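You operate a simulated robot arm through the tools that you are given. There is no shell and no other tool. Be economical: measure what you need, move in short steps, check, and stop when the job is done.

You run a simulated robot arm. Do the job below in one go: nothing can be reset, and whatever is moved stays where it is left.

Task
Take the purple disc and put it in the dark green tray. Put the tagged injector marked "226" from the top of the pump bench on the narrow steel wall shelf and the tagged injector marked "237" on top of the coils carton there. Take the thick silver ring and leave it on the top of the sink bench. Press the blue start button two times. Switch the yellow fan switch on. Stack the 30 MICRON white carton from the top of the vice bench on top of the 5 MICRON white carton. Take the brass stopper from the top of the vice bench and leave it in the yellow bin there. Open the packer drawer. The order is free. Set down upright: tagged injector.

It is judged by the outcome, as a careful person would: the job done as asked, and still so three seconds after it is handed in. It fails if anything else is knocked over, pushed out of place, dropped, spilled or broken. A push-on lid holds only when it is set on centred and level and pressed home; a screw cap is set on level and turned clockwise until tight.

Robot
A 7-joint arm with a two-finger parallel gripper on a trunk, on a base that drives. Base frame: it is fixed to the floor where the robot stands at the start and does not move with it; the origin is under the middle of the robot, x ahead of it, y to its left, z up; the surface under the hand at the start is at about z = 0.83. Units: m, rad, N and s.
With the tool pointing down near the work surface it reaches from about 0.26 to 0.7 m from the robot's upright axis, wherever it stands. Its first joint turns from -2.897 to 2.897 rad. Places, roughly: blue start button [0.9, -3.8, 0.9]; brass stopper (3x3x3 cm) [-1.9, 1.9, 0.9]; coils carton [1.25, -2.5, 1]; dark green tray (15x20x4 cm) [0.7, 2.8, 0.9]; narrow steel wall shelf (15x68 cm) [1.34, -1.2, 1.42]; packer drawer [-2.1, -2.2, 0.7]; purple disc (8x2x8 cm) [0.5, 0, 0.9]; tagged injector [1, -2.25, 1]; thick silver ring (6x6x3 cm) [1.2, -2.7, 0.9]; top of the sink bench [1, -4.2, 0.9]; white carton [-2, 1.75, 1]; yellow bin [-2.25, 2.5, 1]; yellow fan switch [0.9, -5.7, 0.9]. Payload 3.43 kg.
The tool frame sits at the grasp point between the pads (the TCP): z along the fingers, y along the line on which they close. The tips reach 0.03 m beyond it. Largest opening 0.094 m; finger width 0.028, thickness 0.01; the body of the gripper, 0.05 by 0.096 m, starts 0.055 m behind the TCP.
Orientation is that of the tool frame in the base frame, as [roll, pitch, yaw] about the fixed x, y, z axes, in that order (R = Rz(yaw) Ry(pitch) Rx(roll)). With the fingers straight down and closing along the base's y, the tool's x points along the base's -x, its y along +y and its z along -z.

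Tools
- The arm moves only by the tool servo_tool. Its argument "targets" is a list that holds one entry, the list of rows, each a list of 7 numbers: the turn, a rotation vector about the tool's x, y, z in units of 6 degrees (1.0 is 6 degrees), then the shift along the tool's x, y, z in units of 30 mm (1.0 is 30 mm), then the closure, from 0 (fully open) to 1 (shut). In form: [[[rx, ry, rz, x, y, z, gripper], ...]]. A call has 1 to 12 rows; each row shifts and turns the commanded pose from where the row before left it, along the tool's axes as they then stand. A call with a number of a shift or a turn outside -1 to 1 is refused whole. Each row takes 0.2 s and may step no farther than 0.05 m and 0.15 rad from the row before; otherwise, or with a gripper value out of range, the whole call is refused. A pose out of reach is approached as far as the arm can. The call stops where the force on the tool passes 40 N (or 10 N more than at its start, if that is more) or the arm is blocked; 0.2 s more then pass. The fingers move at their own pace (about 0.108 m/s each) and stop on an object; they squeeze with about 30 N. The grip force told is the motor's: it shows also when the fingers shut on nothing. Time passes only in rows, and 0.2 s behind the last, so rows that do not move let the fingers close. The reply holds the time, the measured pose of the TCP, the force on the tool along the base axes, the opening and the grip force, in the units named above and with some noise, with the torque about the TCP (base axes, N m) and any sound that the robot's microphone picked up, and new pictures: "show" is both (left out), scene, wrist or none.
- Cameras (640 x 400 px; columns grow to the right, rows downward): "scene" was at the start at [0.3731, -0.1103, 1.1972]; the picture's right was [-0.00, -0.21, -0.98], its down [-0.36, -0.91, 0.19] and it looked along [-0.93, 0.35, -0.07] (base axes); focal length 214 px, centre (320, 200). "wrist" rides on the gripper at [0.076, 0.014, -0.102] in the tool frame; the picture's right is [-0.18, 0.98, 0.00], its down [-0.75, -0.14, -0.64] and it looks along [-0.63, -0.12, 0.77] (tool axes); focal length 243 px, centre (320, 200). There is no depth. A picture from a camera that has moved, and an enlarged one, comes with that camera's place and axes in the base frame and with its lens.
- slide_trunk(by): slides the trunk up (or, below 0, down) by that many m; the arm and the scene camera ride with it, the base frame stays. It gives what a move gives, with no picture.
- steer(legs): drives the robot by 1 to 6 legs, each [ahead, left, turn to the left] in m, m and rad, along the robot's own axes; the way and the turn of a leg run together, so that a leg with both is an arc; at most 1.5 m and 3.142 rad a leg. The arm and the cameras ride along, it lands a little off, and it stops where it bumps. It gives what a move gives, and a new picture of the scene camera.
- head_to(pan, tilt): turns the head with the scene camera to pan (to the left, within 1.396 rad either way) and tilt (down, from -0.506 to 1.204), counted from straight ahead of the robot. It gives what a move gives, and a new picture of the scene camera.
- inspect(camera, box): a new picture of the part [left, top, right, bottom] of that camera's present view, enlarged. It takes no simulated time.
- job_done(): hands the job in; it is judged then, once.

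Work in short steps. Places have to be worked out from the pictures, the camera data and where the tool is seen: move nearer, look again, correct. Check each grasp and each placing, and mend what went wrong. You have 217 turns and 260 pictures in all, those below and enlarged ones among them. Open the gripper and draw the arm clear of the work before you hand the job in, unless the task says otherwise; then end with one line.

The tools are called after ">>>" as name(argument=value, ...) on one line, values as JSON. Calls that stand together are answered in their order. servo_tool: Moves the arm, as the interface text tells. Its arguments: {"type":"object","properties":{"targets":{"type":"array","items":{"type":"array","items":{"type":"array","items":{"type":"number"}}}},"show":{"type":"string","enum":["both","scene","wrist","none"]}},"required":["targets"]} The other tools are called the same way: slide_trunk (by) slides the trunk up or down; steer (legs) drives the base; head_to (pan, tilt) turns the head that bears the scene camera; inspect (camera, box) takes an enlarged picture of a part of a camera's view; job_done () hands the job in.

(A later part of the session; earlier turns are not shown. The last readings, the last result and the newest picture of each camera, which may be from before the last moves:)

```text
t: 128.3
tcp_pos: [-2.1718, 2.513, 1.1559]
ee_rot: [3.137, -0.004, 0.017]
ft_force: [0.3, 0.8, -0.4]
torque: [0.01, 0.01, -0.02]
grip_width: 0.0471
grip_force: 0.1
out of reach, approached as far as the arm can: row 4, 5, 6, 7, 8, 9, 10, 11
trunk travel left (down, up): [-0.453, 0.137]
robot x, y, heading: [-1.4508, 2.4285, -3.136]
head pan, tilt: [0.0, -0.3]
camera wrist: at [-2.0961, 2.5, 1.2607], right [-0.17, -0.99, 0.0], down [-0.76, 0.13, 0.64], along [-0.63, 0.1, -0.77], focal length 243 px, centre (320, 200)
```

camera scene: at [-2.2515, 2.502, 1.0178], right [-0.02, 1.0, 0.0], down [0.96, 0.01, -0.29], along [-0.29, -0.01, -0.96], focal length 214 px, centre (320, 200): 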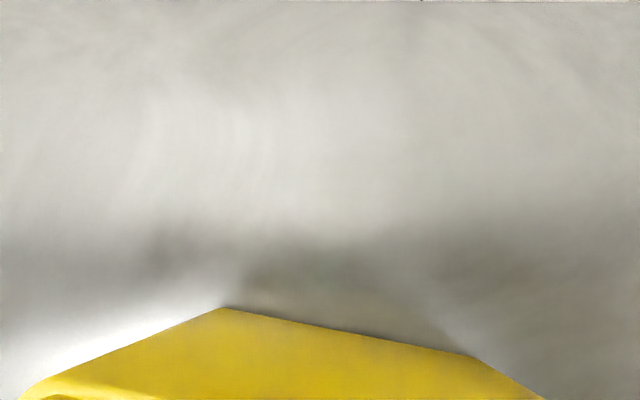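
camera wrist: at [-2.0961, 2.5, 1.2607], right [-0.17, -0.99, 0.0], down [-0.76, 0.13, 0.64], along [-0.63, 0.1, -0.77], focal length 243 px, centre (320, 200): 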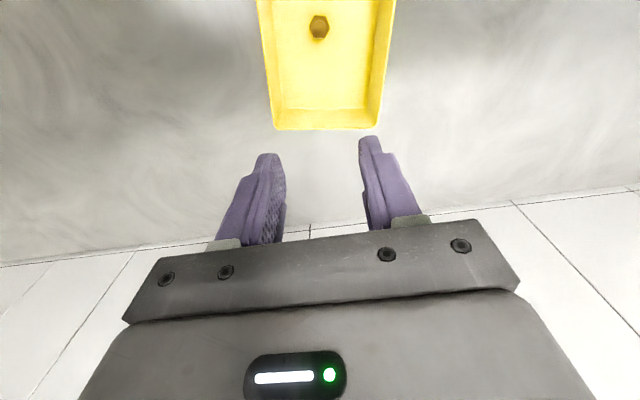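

The stopper stands in the bin. I pull the hand in, back away and tilt the hand forward again for viewing.

>>> servo_tool(targets=[[[0, 0, 0, 1, 0, -0.6, 0.5], [0, 0, 0, 1, 0, -0.6, 0.5], [0, 0, 0, 1, 0, -0.6, 0.5], [0, 0, 0, 1, 0, -0.6, 0.5], [0, 0, 0, 1, 0, 0, 0.5], [0, 0, 0, 1, 0, 0, 0]]], show="none")

>>> steer(legs=[[-0.55, 0, 0], [0, 0, 1.56]])

>>> servo_tool(targets=[[[0, -1, 0, 0, 0, 0, 0], [0, -1, 0, 0, 0, 0, 0], [0, -1, 0, 0, 0, 0, 0], [0, -1, 0, 0, 0, 0, 0], [0, -1, 0, 0, 0, 0, 0], [0, -1, 0, 0, 0, 0, 0], [0, -1, 0, 0, 0, 0, 0], [0, -1, 0, 0, 0, 0, 0], [0, -1, 0, 0, 0, 0, 0]]], show="none")

>>> head_to(pan=0, tilt=-0.2)

```text
t: 129.7
tcp_pos: [-2.1741, 2.5413, 1.222]
ee_rot: [3.137, 0.0, 0.015]
ft_force: [0.5, 1.5, 0.4]
torque: [-0.03, -0.01, 0.01]
grip_width: 0.094
grip_force: 0.0
out of reach, approached as far as the arm can: row 1, 2, 3, 4, 5, 6
trunk travel left (down, up): [-0.453, 0.137]
robot x, y, heading: [-1.4534, 2.4343, -3.137]
head pan, tilt: [0.0, -0.3]
```

```text
t: 136.7
tcp_pos: [-0.9933, 1.7108, 1.2225]
ee_rot: [3.137, -0.002, 1.609]
ft_force: [0.2, 0.6, 0.1]
torque: [-0.01, -0.02, -0.03]
grip_width: 0.094
grip_force: 0.1
trunk travel left (down, up): [-0.453, 0.137]
robot x, y, heading: [-0.901, 2.4375, -1.543]
head pan, tilt: [0.0, -0.3]
camera scene: at [-0.9885, 1.5746, 1.2759], right [-1.0, -0.04, 0.0], down [-0.03, 0.96, -0.29], along [0.02, -0.29, -0.96], focal length 214 px, centre (320, 200)
```

scene: 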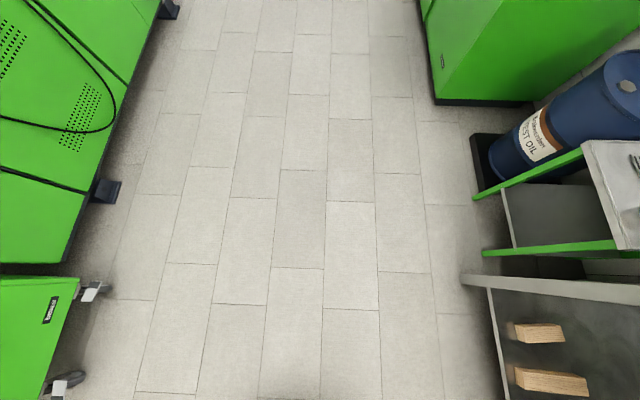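

```text
t: 138.7
tcp_pos: [-1.0189, 1.5571, 1.2134]
ee_rot: [3.135, 0.941, 1.603]
ft_force: [0.2, -0.5, -0.6]
torque: [0.0, -0.01, -0.01]
grip_width: 0.094
grip_force: 0.1
out of reach, approached as far as the arm can: row 1, 2, 3, 4, 5, 6, 7, 8, 9
trunk travel left (down, up): [-0.453, 0.137]
robot x, y, heading: [-0.896, 2.4378, -1.543]
head pan, tilt: [0.0, -0.3]
```

```text
t: 139.4
tcp_pos: [-1.0189, 1.5577, 1.2127]
ee_rot: [3.131, 0.939, 1.601]
ft_force: [-0.8, -0.9, 1.0]
torque: [-0.03, 0.02, -0.01]
grip_width: 0.0944
grip_force: 0.0
trunk travel left (down, up): [-0.453, 0.137]
robot x, y, heading: [-0.895, 2.4374, -1.545]
head pan, tilt: [0.0, -0.201]
camera scene: at [-1.0174, 1.5203, 1.3453], right [-1.0, -0.04, 0.0], down [-0.01, 0.42, -0.91], along [0.04, -0.91, -0.42], focal length 214 px, centre (320, 200)
```

scene: 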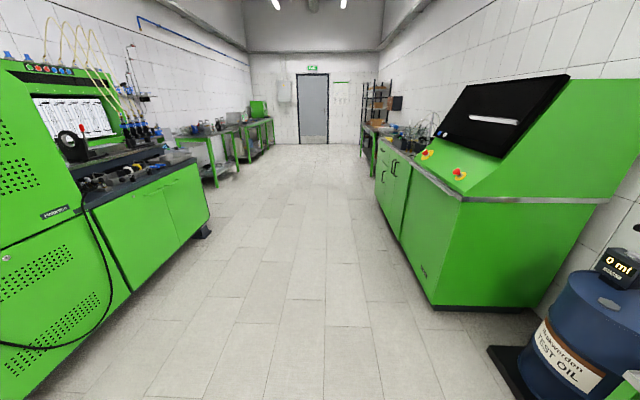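

The arm is stretched to its limit. I retract it toward the robot.

>>> servo_tool(targets=[[[0, 0, 0, 0.58, 0, -0.8, 0], [0, 0, 0, 0.58, 0, -0.8, 0], [0, 0, 0, 0.58, 0, -0.8, 0], [0, 0, 0, 0.58, 0, -0.8, 0], [0, 0, 0, 0.58, 0, -0.8, 0], [0, 0, 0, 0.58, 0, -0.8, 0], [0, 0, 0, 0.58, 0, -0.8, 0], [0, 0, 0, 0.58, 0, -0.8, 0], [0, 0, 0, 0.58, 0, -0.8, 0], [0, 0, 0, 0.58, 0, -0.8, 0], [0, 0, 0, 0.58, 0, -0.8, 0], [0, 0, 0, 0.58, 0, -0.8, 0]]], show="none")

```text
t: 142.0
tcp_pos: [-1.0818, 1.5809, 1.171]
ee_rot: [3.133, 0.941, 1.602]
ft_force: [0.7, 0.7, 0.0]
torque: [0.01, 0.0, -0.01]
grip_width: 0.0941
grip_force: 0.1
out of reach, approached as far as the arm can: row 1, 2, 3, 4, 5, 6, 7, 8, 9, 10, 11, 12
trunk travel left (down, up): [-0.453, 0.137]
robot x, y, heading: [-0.8988, 2.4363, -1.542]
head pan, tilt: [0.0, -0.201]
```

The solver looks stuck at an awkward stretched posture while the commanded pose has gone too near. I send the command forward again toward where the hand really is.

>>> servo_tool(targets=[[[0, 0, 0, -0.58, -0.3, 0.8, 0], [0, 0, 0, -0.58, -0.3, 0.8, 0], [0, 0, 0, -0.58, -0.3, 0.8, 0], [0, 0, 0, -0.58, -0.3, 0.8, 0], [0, 0, 0, -0.58, -0.3, 0.8, 0], [0, 0, 0, -0.58, 0, 0.8, 0], [0, 0, 0, -0.58, 0, 0.8, 0], [0, 0, 0, -0.58, 0, 0.8, 0], [0, 0, 0, -0.58, 0, 0.8, 0], [0, 0, 0, -0.58, 0, 0.8, 0], [0, 0, 0, -0.58, 0, 0.8, 0], [0, 0, 0, -0.58, 0, 0.8, 0]]], show="none")

```text
t: 144.6
tcp_pos: [-1.0739, 1.577, 1.1726]
ee_rot: [3.137, 0.94, 1.603]
ft_force: [0.3, -0.1, -0.3]
torque: [0.0, 0.01, 0.03]
grip_width: 0.0938
grip_force: 0.1
out of reach, approached as far as the arm can: row 1, 2, 3, 4, 5, 6, 7, 8, 9, 10, 11, 12
trunk travel left (down, up): [-0.453, 0.137]
robot x, y, heading: [-0.899, 2.438, -1.542]
head pan, tilt: [0.0, -0.201]
```

Barely any motion, so it is a near-singular straight-arm posture. I pitch the tool back down while raising, to break the elbow out.

>>> servo_tool(targets=[[[0, 1, 0, 0, 0, -0.5, 0], [0, 1, 0, 0, 0, -0.5, 0], [0, 1, 0, 0, 0, -0.5, 0], [0, 1, 0, 0, 0, -0.5, 0], [0, 1, 0, 0, 0, -0.5, 0], [0, 1, 0, 0, 0, -0.5, 0], [0, 1, 0, 0, 0, -0.5, 0], [0, 1, 0, 0, 0, -0.5, 0], [0, 1, 0, 0, 0, -0.5, 0], [0, 1, 0, 0, 0, -0.5, 0], [0, 1, 0, 0, 0, -0.5, 0], [0, 1, 0, 0, 0, -0.5, 0]]], show="scene")

```text
t: 147.2
tcp_pos: [-1.0422, 1.7855, 1.3413]
ee_rot: [3.139, -0.318, 1.609]
ft_force: [0.9, -0.3, -0.4]
torque: [0.04, 0.02, 0.01]
grip_width: 0.0937
grip_force: 0.0
out of reach, approached as far as the arm can: row 4, 5, 6, 7, 8, 9, 10, 11, 12
trunk travel left (down, up): [-0.453, 0.137]
robot x, y, heading: [-0.9025, 2.4332, -1.542]
head pan, tilt: [0.0, -0.201]
camera scene: at [-1.0387, 1.6505, 1.3485], right [-1.0, -0.04, 0.0], down [-0.04, 0.99, 0.12], along [0.0, 0.12, -0.99], focal length 214 px, centre (320, 200)
```

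scene: 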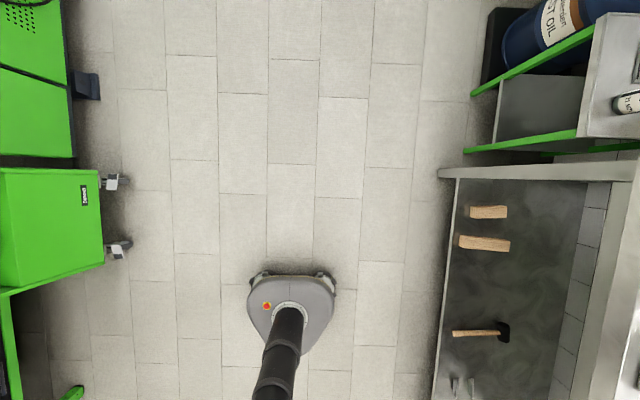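

It came free for some rows. I undo half of that to return to the reachable part.

>>> servo_tool(targets=[[[0, -1, 0, 0, 0, 0.5, 0], [0, -1, 0, 0, 0, 0.5, 0], [0, -1, 0, 0, 0, 0.5, 0], [0, 0, 0, 0, 0, 0, 0]]], show="none")

```text
t: 148.2
tcp_pos: [-1.0615, 1.7265, 1.305]
ee_rot: [3.137, -0.001, 1.609]
ft_force: [0.9, -0.4, -0.1]
torque: [0.0, 0.0, -0.01]
grip_width: 0.0938
grip_force: 0.1
out of reach, approached as far as the arm can: row 1, 2, 3
trunk travel left (down, up): [-0.453, 0.137]
robot x, y, heading: [-0.9002, 2.4339, -1.54]
head pan, tilt: [0.0, -0.201]
```

Tool is vertical again. I try pulling straight back in small increments.

>>> servo_tool(targets=[[[0, 0, 0, 1, 0, 0, 0], [0, 0, 0, 1, 0, 0, 0], [0, 0, 0, 1, 0, 0, 0], [0, 0, 0, 1, 0, 0, 0], [0, 0, 0, 1, 0, 0, 0]]], show="none")

```text
t: 149.4
tcp_pos: [-1.1072, 1.7409, 1.3208]
ee_rot: [3.137, -0.004, 1.61]
ft_force: [-0.5, 0.1, -0.5]
torque: [0.01, -0.01, 0.0]
grip_width: 0.094
grip_force: 0.1
out of reach, approached as far as the arm can: row 1, 2, 3, 4, 5
trunk travel left (down, up): [-0.453, 0.137]
robot x, y, heading: [-0.8984, 2.4349, -1.548]
head pan, tilt: [0.0, -0.201]
```

I infer the command is now too high and close (z≈1.37). I bring it down and forward to a comfortable place.

>>> servo_tool(targets=[[[0, 0, 0, -1, 0, 0, 0], [0, 0, 0, -1, 0, 0, 0], [0, 0, 0, -1, 0, 0, 0], [0, 0, 0, -1, 0, 0, 0], [0, 0, 0, -1, 0, 0, 0], [0, 0, 0, 0, 0, 1, 0], [0, 0, 0, 0, 0, 1, 0], [0, 0, 0, 0, 0, 1, 0], [0, 0, 0, 0, 0, 1, 0], [0, 0, 0, 0, 0, 1, 0], [0, 0, 0, 0, 0, 0, 0]]], show="none")

```text
t: 151.8
tcp_pos: [-1.0651, 1.726, 1.1607]
ee_rot: [3.137, -0.001, 1.609]
ft_force: [0.7, -0.5, 0.2]
torque: [-0.04, 0.02, 0.02]
grip_width: 0.0941
grip_force: 0.2
out of reach, approached as far as the arm can: row 1, 2, 3, 4, 5
trunk travel left (down, up): [-0.453, 0.137]
robot x, y, heading: [-0.897, 2.4355, -1.542]
head pan, tilt: [0.0, -0.201]
```

Recovered: the hand follows again. I now retract it properly and tilt forward.

>>> servo_tool(targets=[[[0, 0, 0, 0.9, 0.3, 0, 0], [0, 0, 0, 0.9, 0.3, 0, 0], [0, 0, 0, 0.9, 0.3, 0, 0], [0, 0, 0, 0.9, 0.3, 0, 0], [0, 0, 0, 0.9, 0.3, 0, 0], [0, 0, 0, 0.9, 0.3, 0, 0], [0, 0, 0, 0.9, 0.3, 0, 0], [0, 0, 0, 0.9, 0.3, 0, 0]]], show="none")

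>>> servo_tool(targets=[[[0, -1, 0, 0, 0.3, 0, 0], [0, -1, 0, 0, 0.3, 0, 0], [0, -1, 0, 0, 0.3, 0, 0], [0, -1, 0, 0, 0.3, 0, 0], [0, -1, 0, 0, 0.3, 0, 0], [0, -1, 0, 0, 0.3, 0, 0], [0, -1, 0, 0, 0.3, 0, 0], [0, -1, 0, 0, 0.3, 0, 0]]], show="none")

>>> steer(legs=[[1.4, 0, -0.03], [1.4, 0, 0]])

```text
t: 153.6
tcp_pos: [-1.0581, 1.7289, 1.1419]
ee_rot: [3.135, -0.002, 1.609]
ft_force: [0.1, -1.1, -0.1]
torque: [0.01, 0.02, 0.02]
grip_width: 0.0941
grip_force: 0.0
out of reach, approached as far as the arm can: row 1, 2, 3, 4, 5, 6, 7, 8
trunk travel left (down, up): [-0.453, 0.137]
robot x, y, heading: [-0.9001, 2.4317, -1.541]
head pan, tilt: [0.0, -0.201]
```

```text
t: 155.4
tcp_pos: [-1.0183, 1.5915, 1.1123]
ee_rot: [3.136, 0.836, 1.604]
ft_force: [-0.8, 0.1, -0.1]
torque: [0.01, 0.01, -0.01]
grip_width: 0.0945
grip_force: 0.2
out of reach, approached as far as the arm can: row 1, 2, 3, 4, 5, 6, 7, 8
trunk travel left (down, up): [-0.453, 0.137]
robot x, y, heading: [-0.8975, 2.4291, -1.545]
head pan, tilt: [0.0, -0.201]
```

```text
t: 169.1
tcp_pos: [-1.0612, -1.23, 1.1117]
ee_rot: [3.135, 0.835, 1.547]
ft_force: [-0.2, -0.2, 1.2]
torque: [0.01, -0.02, 0.01]
grip_width: 0.0942
grip_force: 0.0
trunk travel left (down, up): [-0.453, 0.137]
robot x, y, heading: [-0.891, -0.3928, -1.601]
head pan, tilt: [0.0, -0.201]
camera scene: at [-1.0617, -1.2815, 1.2397], right [-1.0, 0.02, 0.0], down [0.01, 0.51, -0.86], along [-0.01, -0.86, -0.51], focal length 214 px, centre (320, 200)
```

scene: 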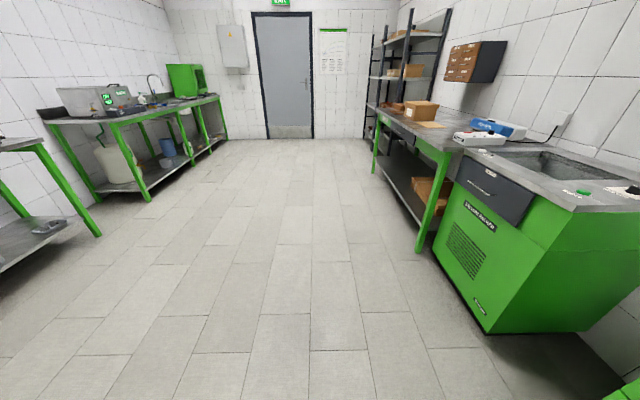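

Lateral and vertical moves work but not retraction: a joint must be at its limit. I look back at the arm to see its posture.

>>> head_to(pan=0.7, tilt=1.2)

>>> head_to(pan=0, tilt=1.0)

```text
t: 170.6
tcp_pos: [-1.0596, -1.2307, 1.1114]
ee_rot: [3.133, 0.834, 1.546]
ft_force: [0.1, 0.4, 0.8]
torque: [-0.05, 0.02, -0.01]
grip_width: 0.0939
grip_force: 0.0
trunk travel left (down, up): [-0.453, 0.137]
robot x, y, heading: [-0.8916, -0.3985, -1.598]
head pan, tilt: [0.7, 1.201]
camera scene: at [-1.0234, -1.1732, 1.1804], right [-0.77, -0.46, -0.44], down [-0.59, 0.78, 0.21], along [0.25, 0.42, -0.88], focal length 214 px, centre (320, 200)
```

scene: 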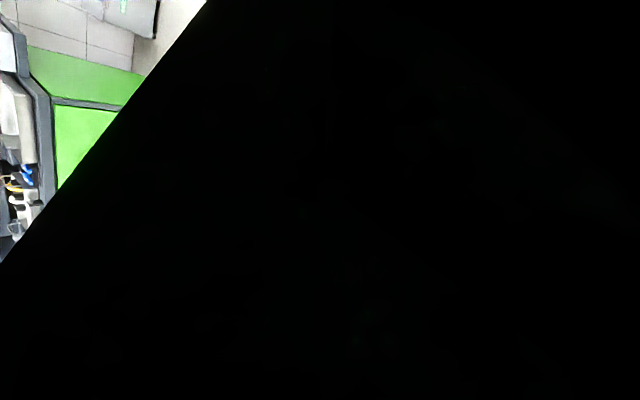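

```text
t: 171.7
tcp_pos: [-1.0602, -1.2312, 1.1119]
ee_rot: [3.133, 0.835, 1.547]
ft_force: [0.4, 0.8, -0.6]
torque: [0.01, -0.01, 0.0]
grip_width: 0.094
grip_force: 0.0
trunk travel left (down, up): [-0.453, 0.137]
robot x, y, heading: [-0.8942, -0.3949, -1.599]
head pan, tilt: [0.0, 1.0]
camera scene: at [-1.0598, -1.2009, 1.1715], right [-1.0, 0.02, -0.01], down [0.02, 0.99, 0.17], along [0.01, 0.17, -0.99], focal length 214 px, centre (320, 200)
```

scene: 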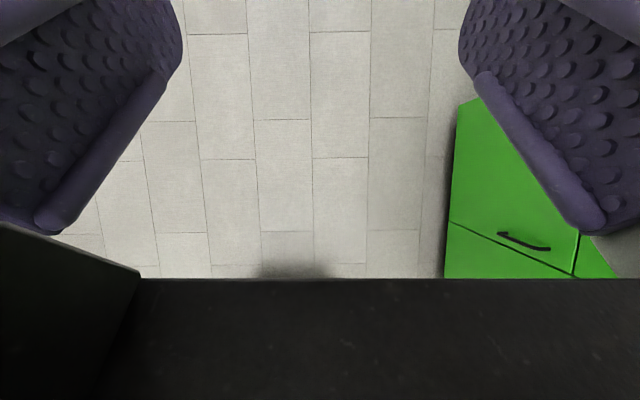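

Likely the elbow is over-straightened on the wrong side. In the open aisle I'll push the command fully outward, then downward, so the elbow bends the right way before retracting.

>>> servo_tool(targets=[[[0, 0, 0, -0.67, 0, 0.74, 0], [0, 0, 0, -0.67, 0, 0.74, 0], [0, 0, 0, -0.67, 0, 0.74, 0], [0, 0, 0, -0.67, 0, 0.74, 0], [0, 0, 0, -0.67, 0, 0.74, 0], [0, 0, 0, -0.67, 0, 0.74, 0], [0, 0, 0, -0.67, 0, 0.74, 0], [0, 0, 0, -0.67, 0, 0.74, 0], [0, 0, 0, -0.67, 0, 0.74, 0], [0, 0, 0, -0.67, 0, 0.74, 0], [0, 0, 0, -0.67, 0, 0.74, 0], [0, 0, 0, -0.67, 0, 0.74, 0]]], show="none")

>>> servo_tool(targets=[[[0, 0, 0, -0.67, 0, 0.74, 0], [0, 0, 0, -0.67, 0, 0.74, 0], [0, 0, 0, -0.67, 0, 0.74, 0], [0, 0, 0, -0.67, 0, 0.74, 0], [0, 0, 0, 0.74, 0, 0.67, 0], [0, 0, 0, 0.74, 0, 0.67, 0], [0, 0, 0, 0.74, 0, 0.67, 0], [0, 0, 0, 0.74, 0, 0.67, 0], [0, 0, 0, 0.74, 0, 0.67, 0], [0, 0, 0, 0.74, 0, 0.67, 0], [0, 0, 0, 0.74, 0, 0.67, 0], [0, 0, 0, 0.74, 0, 0.67, 0]]], show="none")

```text
t: 174.3
tcp_pos: [-1.0399, -1.2374, 1.1148]
ee_rot: [3.134, 0.834, 1.547]
ft_force: [0.2, 0.6, -0.7]
torque: [0.01, 0.01, 0.03]
grip_width: 0.0943
grip_force: 0.2
out of reach, approached as far as the arm can: row 1, 2, 3, 4, 5, 6, 7, 8, 9, 10, 11, 12
trunk travel left (down, up): [-0.453, 0.137]
robot x, y, heading: [-0.8922, -0.3957, -1.6]
head pan, tilt: [0.0, 1.0]
```

```text
t: 176.9
tcp_pos: [-1.0047, -1.215, 1.0327]
ee_rot: [3.134, 0.833, 1.548]
ft_force: [0.8, -0.2, 0.2]
torque: [0.0, -0.01, -0.03]
grip_width: 0.0941
grip_force: 0.1
out of reach, approached as far as the arm can: row 1, 2, 3, 4, 5, 6, 7, 8, 9, 10, 11, 12
trunk travel left (down, up): [-0.453, 0.137]
robot x, y, heading: [-0.8939, -0.3958, -1.599]
head pan, tilt: [0.0, 1.0]
```

Now I retract in steps from this lower, stretched pose.

>>> servo_tool(targets=[[[0, 0, 0, 0.67, 0, -0.74, 0], [0, 0, 0, 0.67, 0, -0.74, 0], [0, 0, 0, 0.67, 0, -0.74, 0], [0, 0, 0, 0.67, 0, -0.74, 0], [0, 0, 0, 0.67, 0, -0.74, 0], [0, 0, 0, 0.67, 0, -0.74, 0], [0, 0, 0, 0.67, 0, -0.74, 0], [0, 0, 0, 0.67, 0, -0.74, 0], [0, 0, 0, 0.67, 0, -0.74, 0], [0, 0, 0, 0.67, 0, -0.74, 0], [0, 0, 0, 0.67, 0, -0.74, 0], [0, 0, 0, 0.67, 0, -0.74, 0]]], show="none")

```text
t: 179.5
tcp_pos: [-1.0246, -0.9698, 0.9766]
ee_rot: [3.133, 0.834, 1.545]
ft_force: [0.5, 0.7, 0.4]
torque: [-0.03, 0.02, -0.03]
grip_width: 0.094
grip_force: 0.0
out of reach, approached as far as the arm can: row 1, 2, 3, 4, 5, 6
trunk travel left (down, up): [-0.453, 0.137]
robot x, y, heading: [-0.894, -0.3917, -1.598]
head pan, tilt: [0.0, 1.0]
```

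The elbow is free again. I bring the hand in and up to a compact travel pose.

>>> servo_tool(targets=[[[0, 0, 0, 0.67, 0.5, -0.74, 0], [0, 0, 0, 0.67, 0.5, -0.74, 0], [0, 0, 0, 0.67, 0.5, -0.74, 0], [0, 0, 0, 0.67, 0.5, -0.74, 0], [0, 0, 0, -0.74, 0.5, -0.67, 0], [0, 0, 0, -0.74, 0.5, -0.67, 0], [0, 0, 0, -0.74, 0.5, -0.67, 0], [0, 0, 0, -0.74, 0, -0.67, 0], [0, 0, 0, -0.74, 0, -0.67, 0]]], show="none")

>>> head_to(pan=-0.5, tilt=-0.1)

```text
t: 181.5
tcp_pos: [-0.9173, -0.8508, 1.1242]
ee_rot: [3.134, 0.834, 1.548]
ft_force: [0.0, 0.5, -0.3]
torque: [0.0, 0.02, 0.0]
grip_width: 0.0938
grip_force: 0.0
trunk travel left (down, up): [-0.453, 0.137]
robot x, y, heading: [-0.8928, -0.3954, -1.6]
head pan, tilt: [0.0, 1.0]
```

```text
t: 182.8
tcp_pos: [-0.916, -0.8513, 1.1236]
ee_rot: [3.135, 0.835, 1.545]
ft_force: [0.5, -0.7, 0.5]
torque: [-0.03, -0.04, -0.04]
grip_width: 0.094
grip_force: 0.1
trunk travel left (down, up): [-0.453, 0.137]
robot x, y, heading: [-0.892, -0.3922, -1.597]
head pan, tilt: [-0.499, -0.099]
camera scene: at [-0.9608, -0.8917, 1.2497], right [-0.87, 0.37, 0.32], down [-0.03, 0.6, -0.8], along [-0.49, -0.7, -0.52], focal length 214 px, centre (320, 200)
```

scene: 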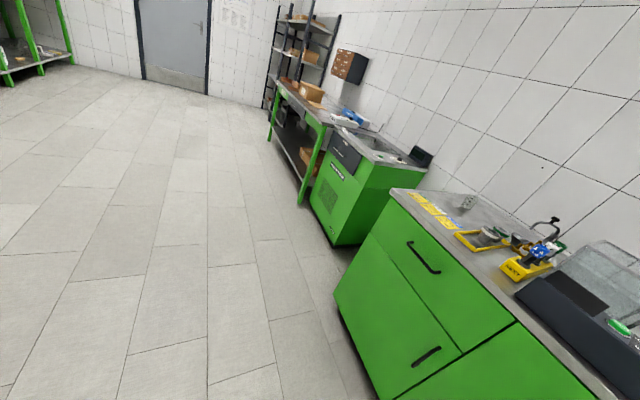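

The packer's dark drawer is at about (−1.85, −2.15). I drive alongside and face it.

>>> steer(legs=[[0.9, 0, 0.03], [0.85, 0, 0], [0, 0, -1.57]])

>>> head_to(pan=0, tilt=-0.1)

```text
t: 195.4
tcp_pos: [-1.3556, -2.1218, 1.1244]
ee_rot: [3.136, 0.833, 0.01]
ft_force: [0.4, -0.1, 0.5]
torque: [-0.02, 0.02, 0.03]
grip_width: 0.094
grip_force: 0.1
trunk travel left (down, up): [-0.453, 0.137]
robot x, y, heading: [-0.8927, -2.1273, -3.134]
head pan, tilt: [-0.499, -0.099]
camera scene: at [-1.3967, -2.0795, 1.2499], right [0.34, 0.89, 0.32], down [0.6, 0.05, -0.8], along [-0.72, 0.46, -0.52], focal length 214 px, centre (320, 200)
```

scene: 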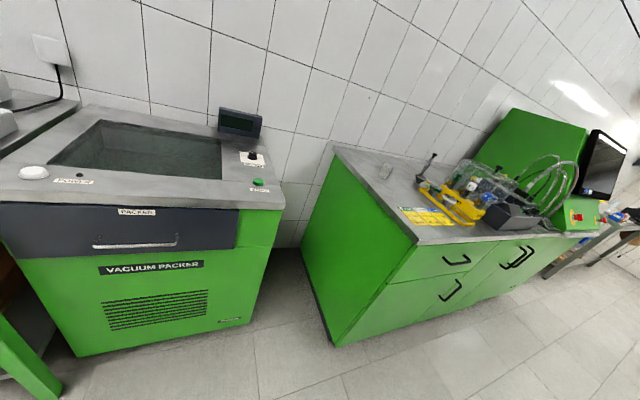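

```text
t: 196.4
tcp_pos: [-1.3552, -2.1215, 1.1244]
ee_rot: [3.135, 0.834, 0.01]
ft_force: [0.0, -0.6, 0.0]
torque: [0.01, 0.01, -0.01]
grip_width: 0.0941
grip_force: 0.0
trunk travel left (down, up): [-0.453, 0.137]
robot x, y, heading: [-0.8966, -2.1281, -3.133]
head pan, tilt: [0.0, -0.099]
camera scene: at [-1.4039, -2.1213, 1.243], right [-0.02, 1.0, 0.0], down [0.59, 0.01, -0.8], along [-0.8, -0.02, -0.59], focal length 214 px, centre (320, 200)
```

scene: 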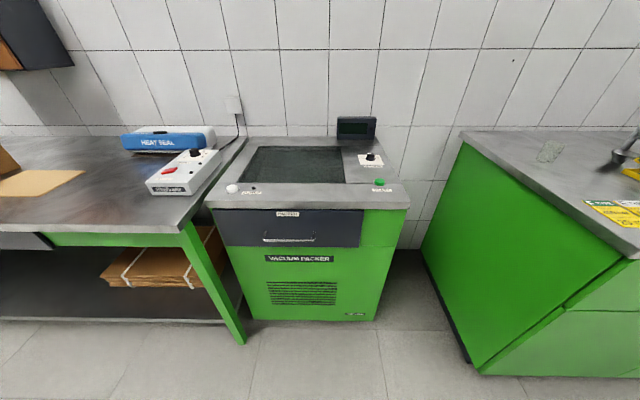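

The handle is a horizontal bar at about (−1.88, −2.23, 0.73). I go nearer, lower the trunk, and bring the hand level pointing at it.

>>> slide_trunk(by=-0.34)

>>> servo_tool(targets=[[[0, -1, 0, 0, 0.3, 0, 0], [0, -1, 0, 0, 0.4, 0, 0], [0, -1, 0, 0, 0.5, 0, 0], [0, -1, 0, 0, 0.5, 0, 0], [0, -1, 0, 0, 0.5, 0, 0], [0, -1, 0, 0, 0.5, 0, 0], [0, -1, 0, 0, 0.5, 0, 0]]], show="none")

>>> head_to(pan=0, tilt=0.35)

```text
t: 199.7
tcp_pos: [-1.3551, -2.121, 0.785]
ee_rot: [3.135, 0.834, 0.012]
ft_force: [0.7, 0.6, 0.3]
torque: [0.0, 0.01, -0.04]
grip_width: 0.094
grip_force: 0.0
trunk travel left (down, up): [-0.113, 0.477]
robot x, y, heading: [-0.8952, -2.1318, -3.132]
head pan, tilt: [0.0, -0.099]
```

```text
t: 201.0
tcp_pos: [-1.3533, -2.1929, 0.777]
ee_rot: [3.118, 1.373, -0.005]
ft_force: [-44.5, -10.3, -33.6]
torque: [0.89, -0.1, -1.16]
grip_width: 0.0939
grip_force: 0.1
trunk travel left (down, up): [-0.113, 0.477]
robot x, y, heading: [-0.8969, -2.127, -3.135]
head pan, tilt: [0.0, -0.099]
stopped in row 6: the force on the tool passed its limit at 208 N (the readings are from after the stop); the commanded pose is now the measured one
```

```text
t: 201.9
tcp_pos: [-1.353, -2.1921, 0.7786]
ee_rot: [3.117, 1.375, -0.001]
ft_force: [-71.5, -20.3, -40.5]
torque: [1.74, -1.83, -2.15]
grip_width: 0.0937
grip_force: 0.0
trunk travel left (down, up): [-0.113, 0.477]
robot x, y, heading: [-0.8972, -2.1285, -3.135]
head pan, tilt: [0.0, 0.351]
camera scene: at [-1.3325, -2.192, 0.8645], right [-0.02, 1.0, 0.0], down [0.52, 0.01, -0.85], along [-0.85, -0.02, -0.52], focal length 214 px, centre (320, 200)
```

scene: 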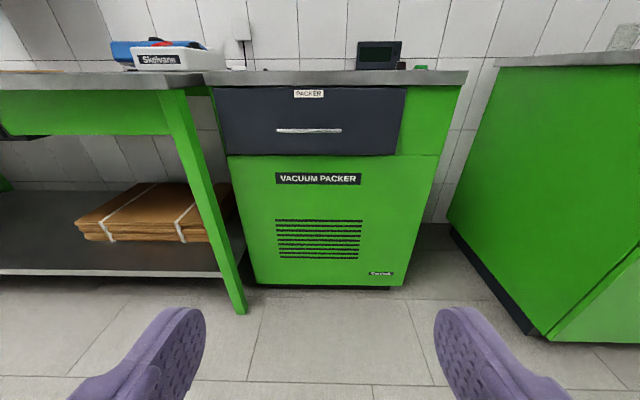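

The hand pressed against the robot itself when folded that close. I move it forward at once.

>>> servo_tool(targets=[[[0, 0, 0, 0, 0, 0.7, 0], [0, 0, 0, 0, 0, 0.9, 0], [0, 0, 0, 0, 0, 0.9, 0], [0, 0, 0, 0, 0, 0.9, 0], [0, 0, 0, 0, 0, 0.9, 0], [0, -0.9, 0, 0, 0, 0.9, 0], [0, -0.9, 0, 0, 0, 0.3, 0]]], show="scene")

```text
t: 203.5
tcp_pos: [-1.5161, -2.1965, 0.7469]
ee_rot: [2.17, 1.563, -0.952]
ft_force: [-0.8, -0.8, -0.3]
torque: [-0.02, -0.03, 0.03]
grip_width: 0.0941
grip_force: 0.0
trunk travel left (down, up): [-0.113, 0.477]
robot x, y, heading: [-0.8975, -2.1304, -3.139]
head pan, tilt: [0.0, 0.351]
camera scene: at [-1.4796, -2.1957, 0.8269], right [-0.02, 1.0, -0.01], down [0.35, 0.0, -0.94], along [-0.94, -0.02, -0.35], focal length 214 px, centre (320, 200)
```

scene: 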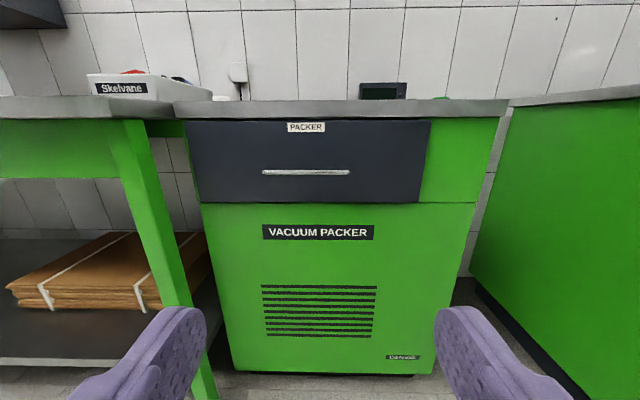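

The hand is level; the handle bar is at about (−1.874, −2.230, 0.736). I roll the hand 90° so the fingers close vertically, then drive 0.26 m nearer.

>>> servo_tool(targets=[[[0, 0, -1, 0, 0, 0, 0], [0, 0, -1, 0, 0, 0, 0], [0, 0, -1, 0, 0, 0, 0], [0, 0, -1, 0, 0, 0, 0], [0, 0, -1, 0, 0, 0, 0], [0, 0, -1, 0, 0, 0, 0], [0, 0, -1, 0, 0, 0, 0], [0, 0, -1, 0, 0, 0, 0], [0, 0, -1, 0, 0, 0, 0], [0, 0, -1, 0, 0, 0, 0], [0, 0, -1, 0, 0, 0, 0], [0, 0, -1, 0, 0, 0, 0]]], show="none")

>>> servo_tool(targets=[[[0, 0, -1, 0, 0, 0, 0], [0, 0, -1, 0, 0, 0, 0], [0, 0, -1, 0, 0, 0, 0]]], show="none")

>>> steer(legs=[[0.26, 0, 0]])

>>> head_to(pan=0, tilt=0.2)

```text
t: 206.1
tcp_pos: [-1.515, -2.1965, 0.7477]
ee_rot: [-1.576, 0.316, 1.589]
ft_force: [0.4, 1.3, 1.1]
torque: [0.02, 0.03, -0.01]
grip_width: 0.0939
grip_force: 0.1
trunk travel left (down, up): [-0.113, 0.477]
robot x, y, heading: [-0.8963, -2.1322, -3.135]
head pan, tilt: [0.0, 0.351]
```

```text
t: 206.9
tcp_pos: [-1.5142, -2.1961, 0.7473]
ee_rot: [-1.575, 0.004, 1.592]
ft_force: [0.3, 0.8, -0.4]
torque: [-0.01, 0.0, 0.0]
grip_width: 0.0941
grip_force: 0.1
trunk travel left (down, up): [-0.113, 0.477]
robot x, y, heading: [-0.8962, -2.1328, -3.137]
head pan, tilt: [0.0, 0.351]
```

```text
t: 208.8
tcp_pos: [-1.779, -2.2015, 0.7469]
ee_rot: [-1.575, 0.005, 1.594]
ft_force: [0.5, 0.1, -0.8]
torque: [0.03, -0.01, 0.0]
grip_width: 0.0942
grip_force: 0.0
trunk travel left (down, up): [-0.113, 0.477]
robot x, y, heading: [-1.1622, -2.1315, -3.132]
head pan, tilt: [0.0, 0.351]
camera scene: at [-1.7408, -2.2781, 0.7507], right [0.0, 0.0, 1.0], down [0.32, 0.95, 0.0], along [-0.95, 0.32, -0.01], focal length 214 px, centre (320, 200)
```

scene: 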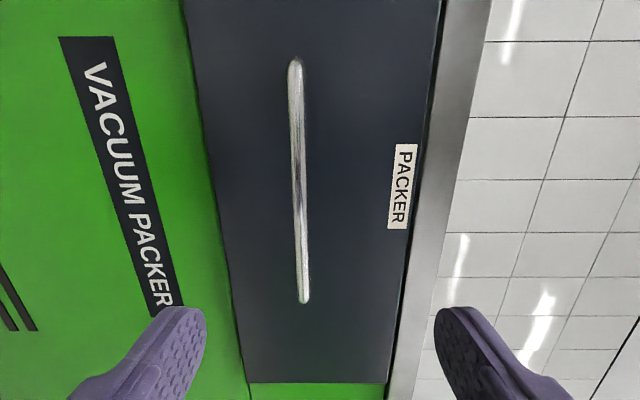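

```text
t: 209.5
tcp_pos: [-1.7789, -2.2006, 0.7464]
ee_rot: [-1.576, 0.005, 1.595]
ft_force: [0.5, 0.6, -0.3]
torque: [0.01, 0.0, 0.03]
grip_width: 0.094
grip_force: 0.0
trunk travel left (down, up): [-0.113, 0.477]
robot x, y, heading: [-1.1618, -2.1306, -3.128]
head pan, tilt: [0.0, 0.201]
camera scene: at [-1.7406, -2.2921, 0.7507], right [0.0, 0.0, 1.0], down [0.18, 0.98, 0.0], along [-0.98, 0.18, -0.01], focal length 214 px, centre (320, 200)
```

scene: 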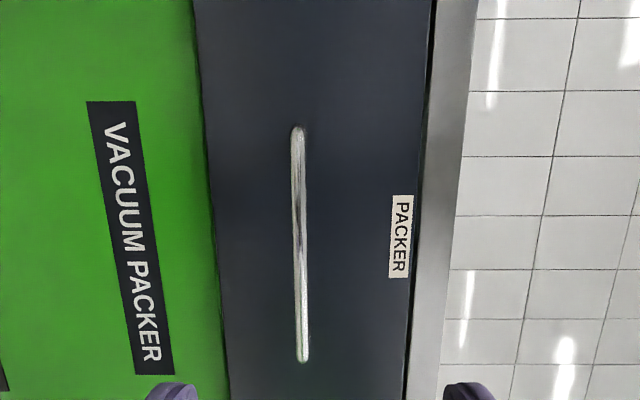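

Bar at z≈0.737, its middle y≈−2.24. I line up and approach so the bar enters between the fingers.

>>> servo_tool(targets=[[[0, 0, 0, -0.67, 0.3, 0, 0], [0, 0, 0, -0.67, 0, 0.5, 0], [0, 0, 0, 0, 0, 0.8, 0], [0, 0, 0, 0, 0, 0.8, 0], [0, 0, 0, 0, 0, 0, 0]]])

```text
t: 210.7
tcp_pos: [-1.8434, -2.2425, 0.7383]
ee_rot: [-1.576, 0.005, 1.596]
ft_force: [0.3, 0.3, -0.2]
torque: [0.03, 0.02, 0.01]
grip_width: 0.0941
grip_force: 0.0
trunk travel left (down, up): [-0.113, 0.477]
robot x, y, heading: [-1.1629, -2.1289, -3.13]
head pan, tilt: [0.0, 0.201]
camera scene: at [-1.8046, -2.3335, 0.7409], right [-0.01, 0.0, 1.0], down [0.18, 0.98, 0.0], along [-0.98, 0.18, -0.01], focal length 214 px, centre (320, 200)
camera wrist: at [-1.7426, -2.1644, 0.7244], right [0.01, -0.19, -0.98], down [0.66, -0.74, 0.15], along [-0.75, -0.65, 0.12], focal length 243 px, centre (320, 200)
```

scene: 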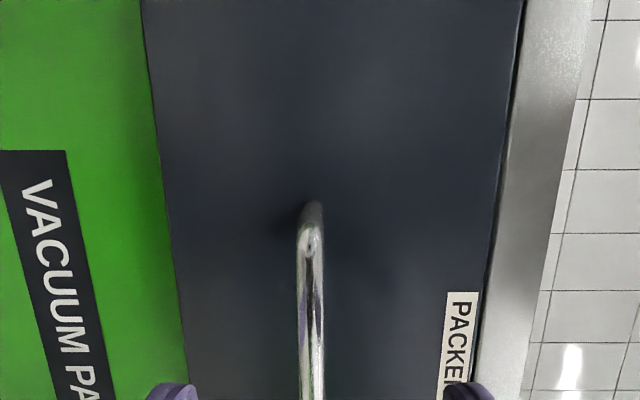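
wrist: 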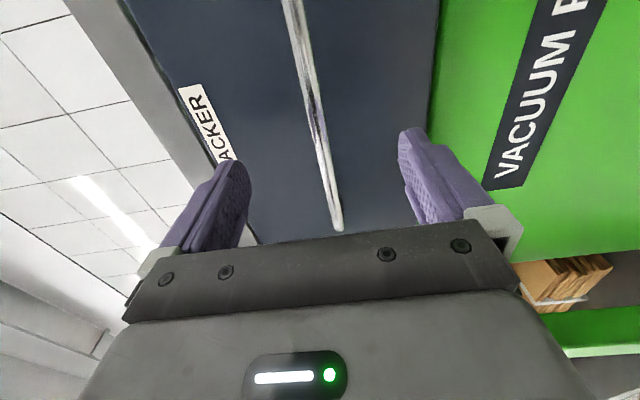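

Centred on the bar. I advance 2 cm and close.

>>> servo_tool(targets=[[[0, 0, 0, 0, 0, 0.35, 0], [0, 0, 0, 0, 0, 0.3, 0], [0, 0, 0, 0, 0, 0, 0.6], [0, 0, 0, 0, 0, 0, 1], [0, 0, 0, 0, 0, 0, 1], [0, 0, 0, 0, 0, 0, 1]]])

```text
t: 212.1
tcp_pos: [-1.8604, -2.2445, 0.7346]
ee_rot: [-1.582, 0.005, 1.595]
ft_force: [2.7, -1.0, -24.5]
torque: [0.44, -0.31, 0.45]
grip_width: 0.0096
grip_force: 43.5
trunk travel left (down, up): [-0.113, 0.477]
robot x, y, heading: [-1.1604, -2.1329, -3.132]
head pan, tilt: [0.0, 0.201]
camera scene: at [-1.823, -2.3345, 0.7378], right [-0.01, 0.0, 1.0], down [0.18, 0.98, 0.0], along [-0.98, 0.18, -0.01], focal length 214 px, centre (320, 200)
camera wrist: at [-1.7607, -2.1654, 0.7219], right [0.02, -0.19, -0.98], down [0.66, -0.74, 0.15], along [-0.75, -0.65, 0.11], focal length 243 px, centre (320, 200)
```

scene: 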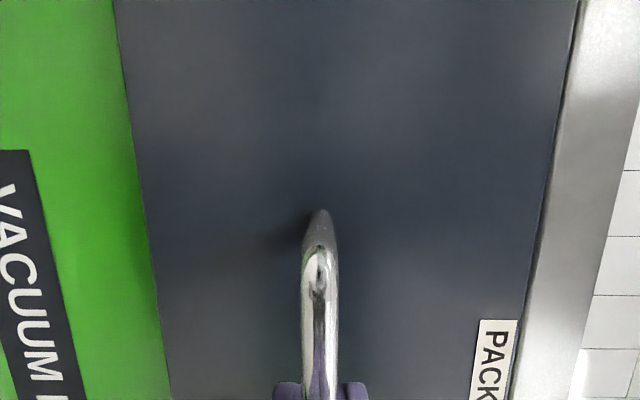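
wrist: 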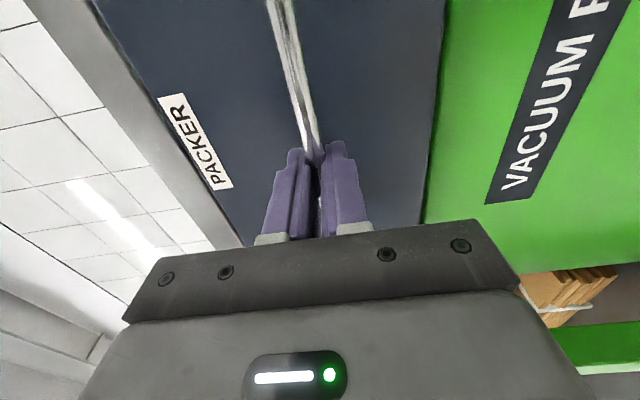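

The bar is gripped. I ease the vertical load and pull back a few cm with the arm.

>>> servo_tool(targets=[[[0, 0, 0, 0, 0.1, 0, 1], [0, 0, 0, 0, 0, -0.3, 1], [0, 0, 0, 0, 0, -0.4, 1], [0, 0, 0, 0, 0, -0.5, 1], [0, 0, 0, 0, 0, -0.5, 1]]])

```text
t: 213.3
tcp_pos: [-1.8115, -2.2437, 0.7343]
ee_rot: [-1.583, 0.004, 1.595]
ft_force: [0.1, -3.8, -29.1]
torque: [0.56, -0.31, -0.88]
grip_width: 0.0097
grip_force: 43.4
trunk travel left (down, up): [-0.113, 0.477]
robot x, y, heading: [-1.1648, -2.1295, -3.127]
head pan, tilt: [0.0, 0.201]
camera scene: at [-1.7723, -2.3346, 0.7378], right [-0.01, 0.0, 1.0], down [0.17, 0.98, 0.0], along [-0.98, 0.17, -0.01], focal length 214 px, centre (320, 200)
camera wrist: at [-1.7102, -2.1654, 0.7217], right [0.01, -0.19, -0.98], down [0.66, -0.74, 0.15], along [-0.75, -0.65, 0.11], focal length 243 px, centre (320, 200)
```

scene: 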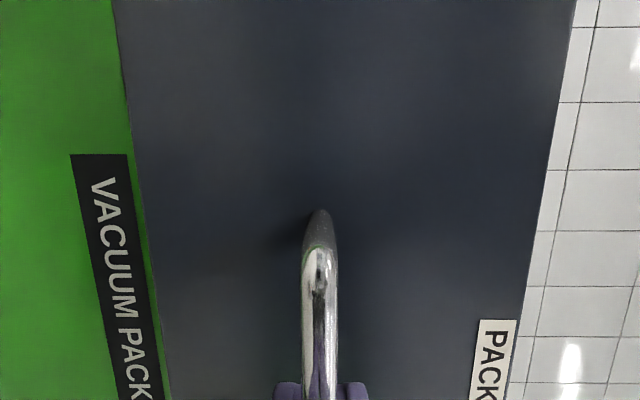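
wrist: 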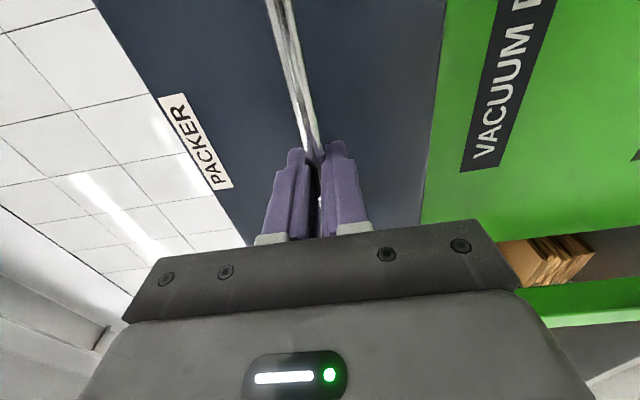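

The drawer slides. I ease the vertical load the other way and pull further by backing the base.

>>> servo_tool(targets=[[[0, 0, 0, 0, -0.2, 0, 1], [0, 0, 0, 0, -0.1, 0, 1]]], show="none")

>>> steer(legs=[[-0.2, 0, 0]])

```text
t: 213.7
tcp_pos: [-1.8066, -2.2447, 0.7348]
ee_rot: [-1.59, 0.003, 1.595]
ft_force: [1.4, -2.5, -14.7]
torque: [0.34, -0.28, -0.58]
grip_width: 0.0096
grip_force: 43.9
trunk travel left (down, up): [-0.113, 0.477]
robot x, y, heading: [-1.1602, -2.1344, -3.128]
head pan, tilt: [0.0, 0.201]
stopped in row 1: the force on the tool passed its limit at 44 N (the readings are from after the stop); the commanded pose is now the measured one
```

```text
t: 215.4
tcp_pos: [-1.6079, -2.2439, 0.7338]
ee_rot: [-1.59, 0.005, 1.601]
ft_force: [0.3, -2.3, -2.7]
torque: [0.47, -0.08, -0.54]
grip_width: 0.0096
grip_force: 44.3
trunk travel left (down, up): [-0.113, 0.477]
robot x, y, heading: [-0.962, -2.1304, -3.129]
head pan, tilt: [0.0, 0.201]
stopped in leg 1: the force on the tool passed its limit at 41 N (the readings are from after the stop); the commanded pose is now the measured one
camera scene: at [-1.5686, -2.3347, 0.7382], right [-0.02, 0.0, 1.0], down [0.17, 0.99, 0.0], along [-0.99, 0.17, -0.02], focal length 214 px, centre (320, 200)
```

scene: 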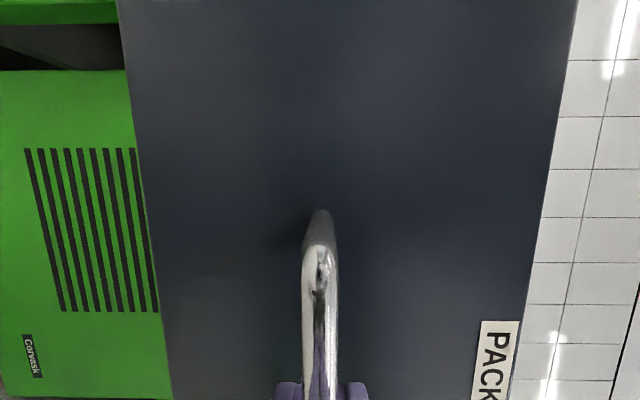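

The drawer is out by 25 cm. I test for a little more travel with the arm.

>>> servo_tool(targets=[[[0, 0, 0, 0, 0, -0.3, 1], [0, 0, 0, 0, 0, -0.3, 1], [0, 0, 0, 0, 0, -0.3, 1]]], show="none")

```text
t: 216.2
tcp_pos: [-1.5824, -2.2443, 0.7348]
ee_rot: [-1.59, 0.004, 1.602]
ft_force: [0.3, -5.9, -4.7]
torque: [0.54, -0.06, -0.52]
grip_width: 0.0099
grip_force: 43.2
trunk travel left (down, up): [-0.113, 0.477]
robot x, y, heading: [-0.9645, -2.1285, -3.128]
head pan, tilt: [0.0, 0.201]
```

It still slides; I pull further until it stops.

>>> servo_tool(targets=[[[0, 0, 0, 0, 0, -0.3, 1], [0, 0, 0, 0, 0, -0.3, 1], [0, 0, 0, 0, 0, -0.3, 1], [0, 0, 0, 0, 0, -0.3, 1], [0, 0, 0, 0, 0, -0.3, 1], [0, 0, 0, 0, 0, -0.3, 1]]], show="none")

```text
t: 217.6
tcp_pos: [-1.5276, -2.2441, 0.7347]
ee_rot: [-1.591, 0.002, 1.604]
ft_force: [-0.1, -19.6, -23.3]
torque: [0.43, -0.2, -0.44]
grip_width: 0.0099
grip_force: 43.8
trunk travel left (down, up): [-0.113, 0.477]
robot x, y, heading: [-0.9652, -2.13, -3.129]
head pan, tilt: [0.0, 0.201]
```

The drawer is 33 cm open. I release the handle, back off and check it.

>>> servo_tool(targets=[[[0, 0, 0, 0, 0, 0, 0.5], [0, 0, 0, 0, 0, 0, 0], [0, 0, 0, 0, 0, 0, 0]]], show="none")

>>> steer(legs=[[-0.35, 0, 0]])

```text
t: 218.4
tcp_pos: [-1.5273, -2.2408, 0.7365]
ee_rot: [-1.589, 0.003, 1.602]
ft_force: [0.2, -1.7, 0.1]
torque: [0.0, 0.0, 0.0]
grip_width: 0.094
grip_force: 0.0
trunk travel left (down, up): [-0.113, 0.477]
robot x, y, heading: [-0.9611, -2.1288, -3.128]
head pan, tilt: [0.0, 0.201]
```

```text
t: 220.7
tcp_pos: [-1.1717, -2.2399, 0.7376]
ee_rot: [-1.589, 0.005, 1.606]
ft_force: [0.0, 0.3, -0.6]
torque: [0.02, 0.01, 0.01]
grip_width: 0.094
grip_force: 0.0
trunk travel left (down, up): [-0.113, 0.477]
robot x, y, heading: [-0.6062, -2.1271, -3.121]
head pan, tilt: [0.0, 0.201]
camera scene: at [-1.1329, -2.3299, 0.7404], right [-0.02, 0.0, 1.0], down [0.16, 0.99, 0.0], along [-0.99, 0.16, -0.02], focal length 214 px, centre (320, 200)
```

scene: 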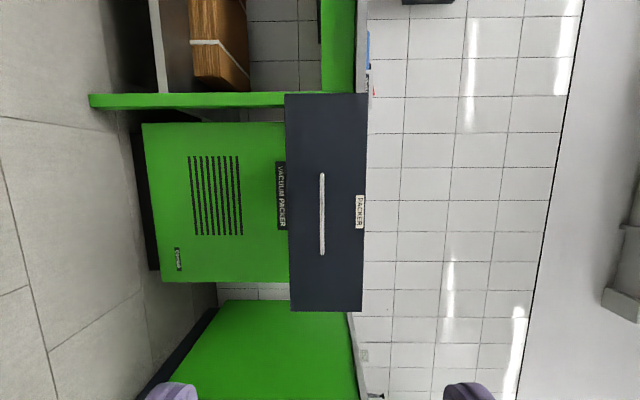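

The drawer is clearly open. I bring the hand back to the usual attitude, raise the trunk, and turn toward the pump bench.

>>> servo_tool(targets=[[[0, 0, 1, 0, 0, 0, 0], [0, 0, 1, 0, 0, 0, 0], [0, 0, 1, 0, 0, 0, 0], [0, 0, 1, 0, 0, 0, 0], [0, 0, 1, 0, 0, 0, 0], [0, 0, 1, 0, 0, 0, 0], [0, 0, 1, 0, 0, 0, 0], [0, 0, 1, 0, 0, 0, 0], [0, 0, 1, 0, 0, 0, 0], [0, 0, 1, 0, 0, 0, 0], [0, 0, 1, 0, 0, 0, 0], [0, 0, 1, 0, 0, 0, 0]]], show="none")

>>> servo_tool(targets=[[[0, 0, 1, 0, 0, 0, 0], [0, 0, 1, 0, 0, 0, 0], [0, 0, 1, 0, 0, 0, 0], [0, 1, 0, 0, 0, -0.2, 0], [0, 1, 0, 0, 0, -0.2, 0], [0, 1, 0, 0, 0, -0.2, 0], [0, 1, 0, 0, 0, -0.2, 0], [0, 1, 0, 0, 0, -0.2, 0], [0, 1, 0, 0, 0, -0.2, 0], [0, 1, 0, 0, 0, 0, 0]]], show="none")

>>> slide_trunk(by=0.4)

>>> head_to(pan=0, tilt=-0.1)

>>> steer(legs=[[0, 0, 3.12]])

```text
t: 223.2
tcp_pos: [-1.1725, -2.2407, 0.7378]
ee_rot: [-1.628, 1.261, 1.552]
ft_force: [0.8, -0.1, 0.4]
torque: [0.01, 0.0, 0.01]
grip_width: 0.0942
grip_force: 0.0
trunk travel left (down, up): [-0.113, 0.477]
robot x, y, heading: [-0.6117, -2.126, -3.122]
head pan, tilt: [0.0, 0.201]
```

```text
t: 225.4
tcp_pos: [-1.1378, -2.2376, 0.7448]
ee_rot: [3.135, 0.817, 0.03]
ft_force: [0.1, -0.4, -0.6]
torque: [-0.01, -0.01, -0.03]
grip_width: 0.094
grip_force: 0.0
trunk travel left (down, up): [-0.113, 0.477]
robot x, y, heading: [-0.6057, -2.1245, -3.126]
head pan, tilt: [0.0, 0.201]
```

```text
t: 229.3
tcp_pos: [-1.1381, -2.2367, 1.1463]
ee_rot: [3.135, 0.82, 0.03]
ft_force: [-0.4, -0.3, -0.4]
torque: [0.01, 0.0, -0.03]
grip_width: 0.0941
grip_force: 0.1
trunk travel left (down, up): [-0.513, 0.077]
robot x, y, heading: [-0.6067, -2.1259, -3.124]
head pan, tilt: [0.0, 0.201]
```

```text
t: 230.1
tcp_pos: [-1.1387, -2.2377, 1.1455]
ee_rot: [3.135, 0.82, 0.028]
ft_force: [-1.1, -0.1, 0.2]
torque: [0.01, 0.03, 0.02]
grip_width: 0.094
grip_force: 0.0
trunk travel left (down, up): [-0.513, 0.077]
robot x, y, heading: [-0.6138, -2.1242, -3.123]
head pan, tilt: [0.0, -0.099]
camera scene: at [-1.1881, -2.2386, 1.2641], right [-0.04, 1.0, -0.01], down [0.61, 0.02, -0.79], along [-0.79, -0.03, -0.61], focal length 214 px, centre (320, 200)
```

scene: 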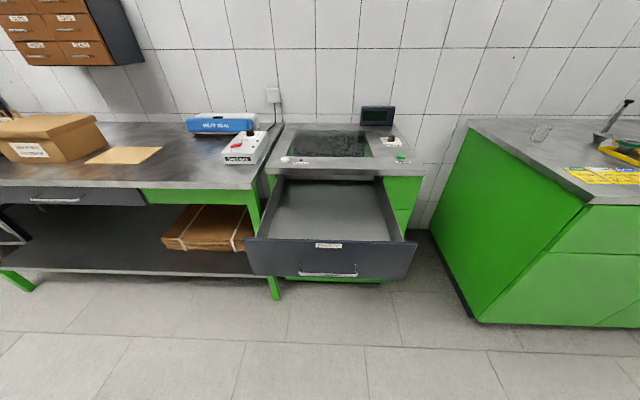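

```text
t: 237.7
tcp_pos: [-0.0742, -2.0357, 1.1461]
ee_rot: [3.135, 0.819, 3.129]
ft_force: [0.1, 0.3, 0.3]
torque: [0.04, 0.0, -0.03]
grip_width: 0.094
grip_force: 0.1
trunk travel left (down, up): [-0.513, 0.077]
robot x, y, heading: [-0.6125, -2.1225, -0.022]
head pan, tilt: [0.0, -0.099]
camera scene: at [-0.0255, -2.0377, 1.2642], right [-0.01, -1.0, -0.01], down [-0.61, 0.01, -0.8], along [0.8, 0.0, -0.61], focal length 214 px, centre (320, 200)
```

scene: 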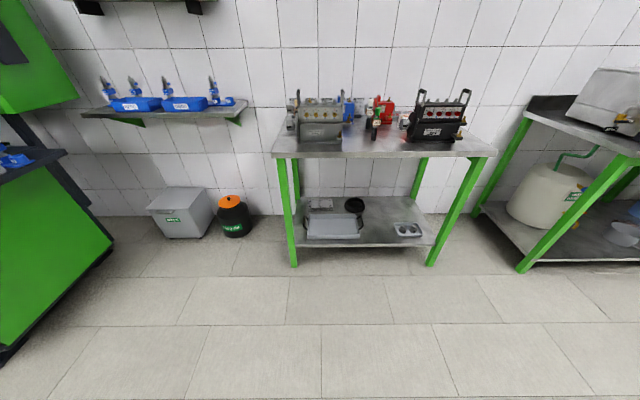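

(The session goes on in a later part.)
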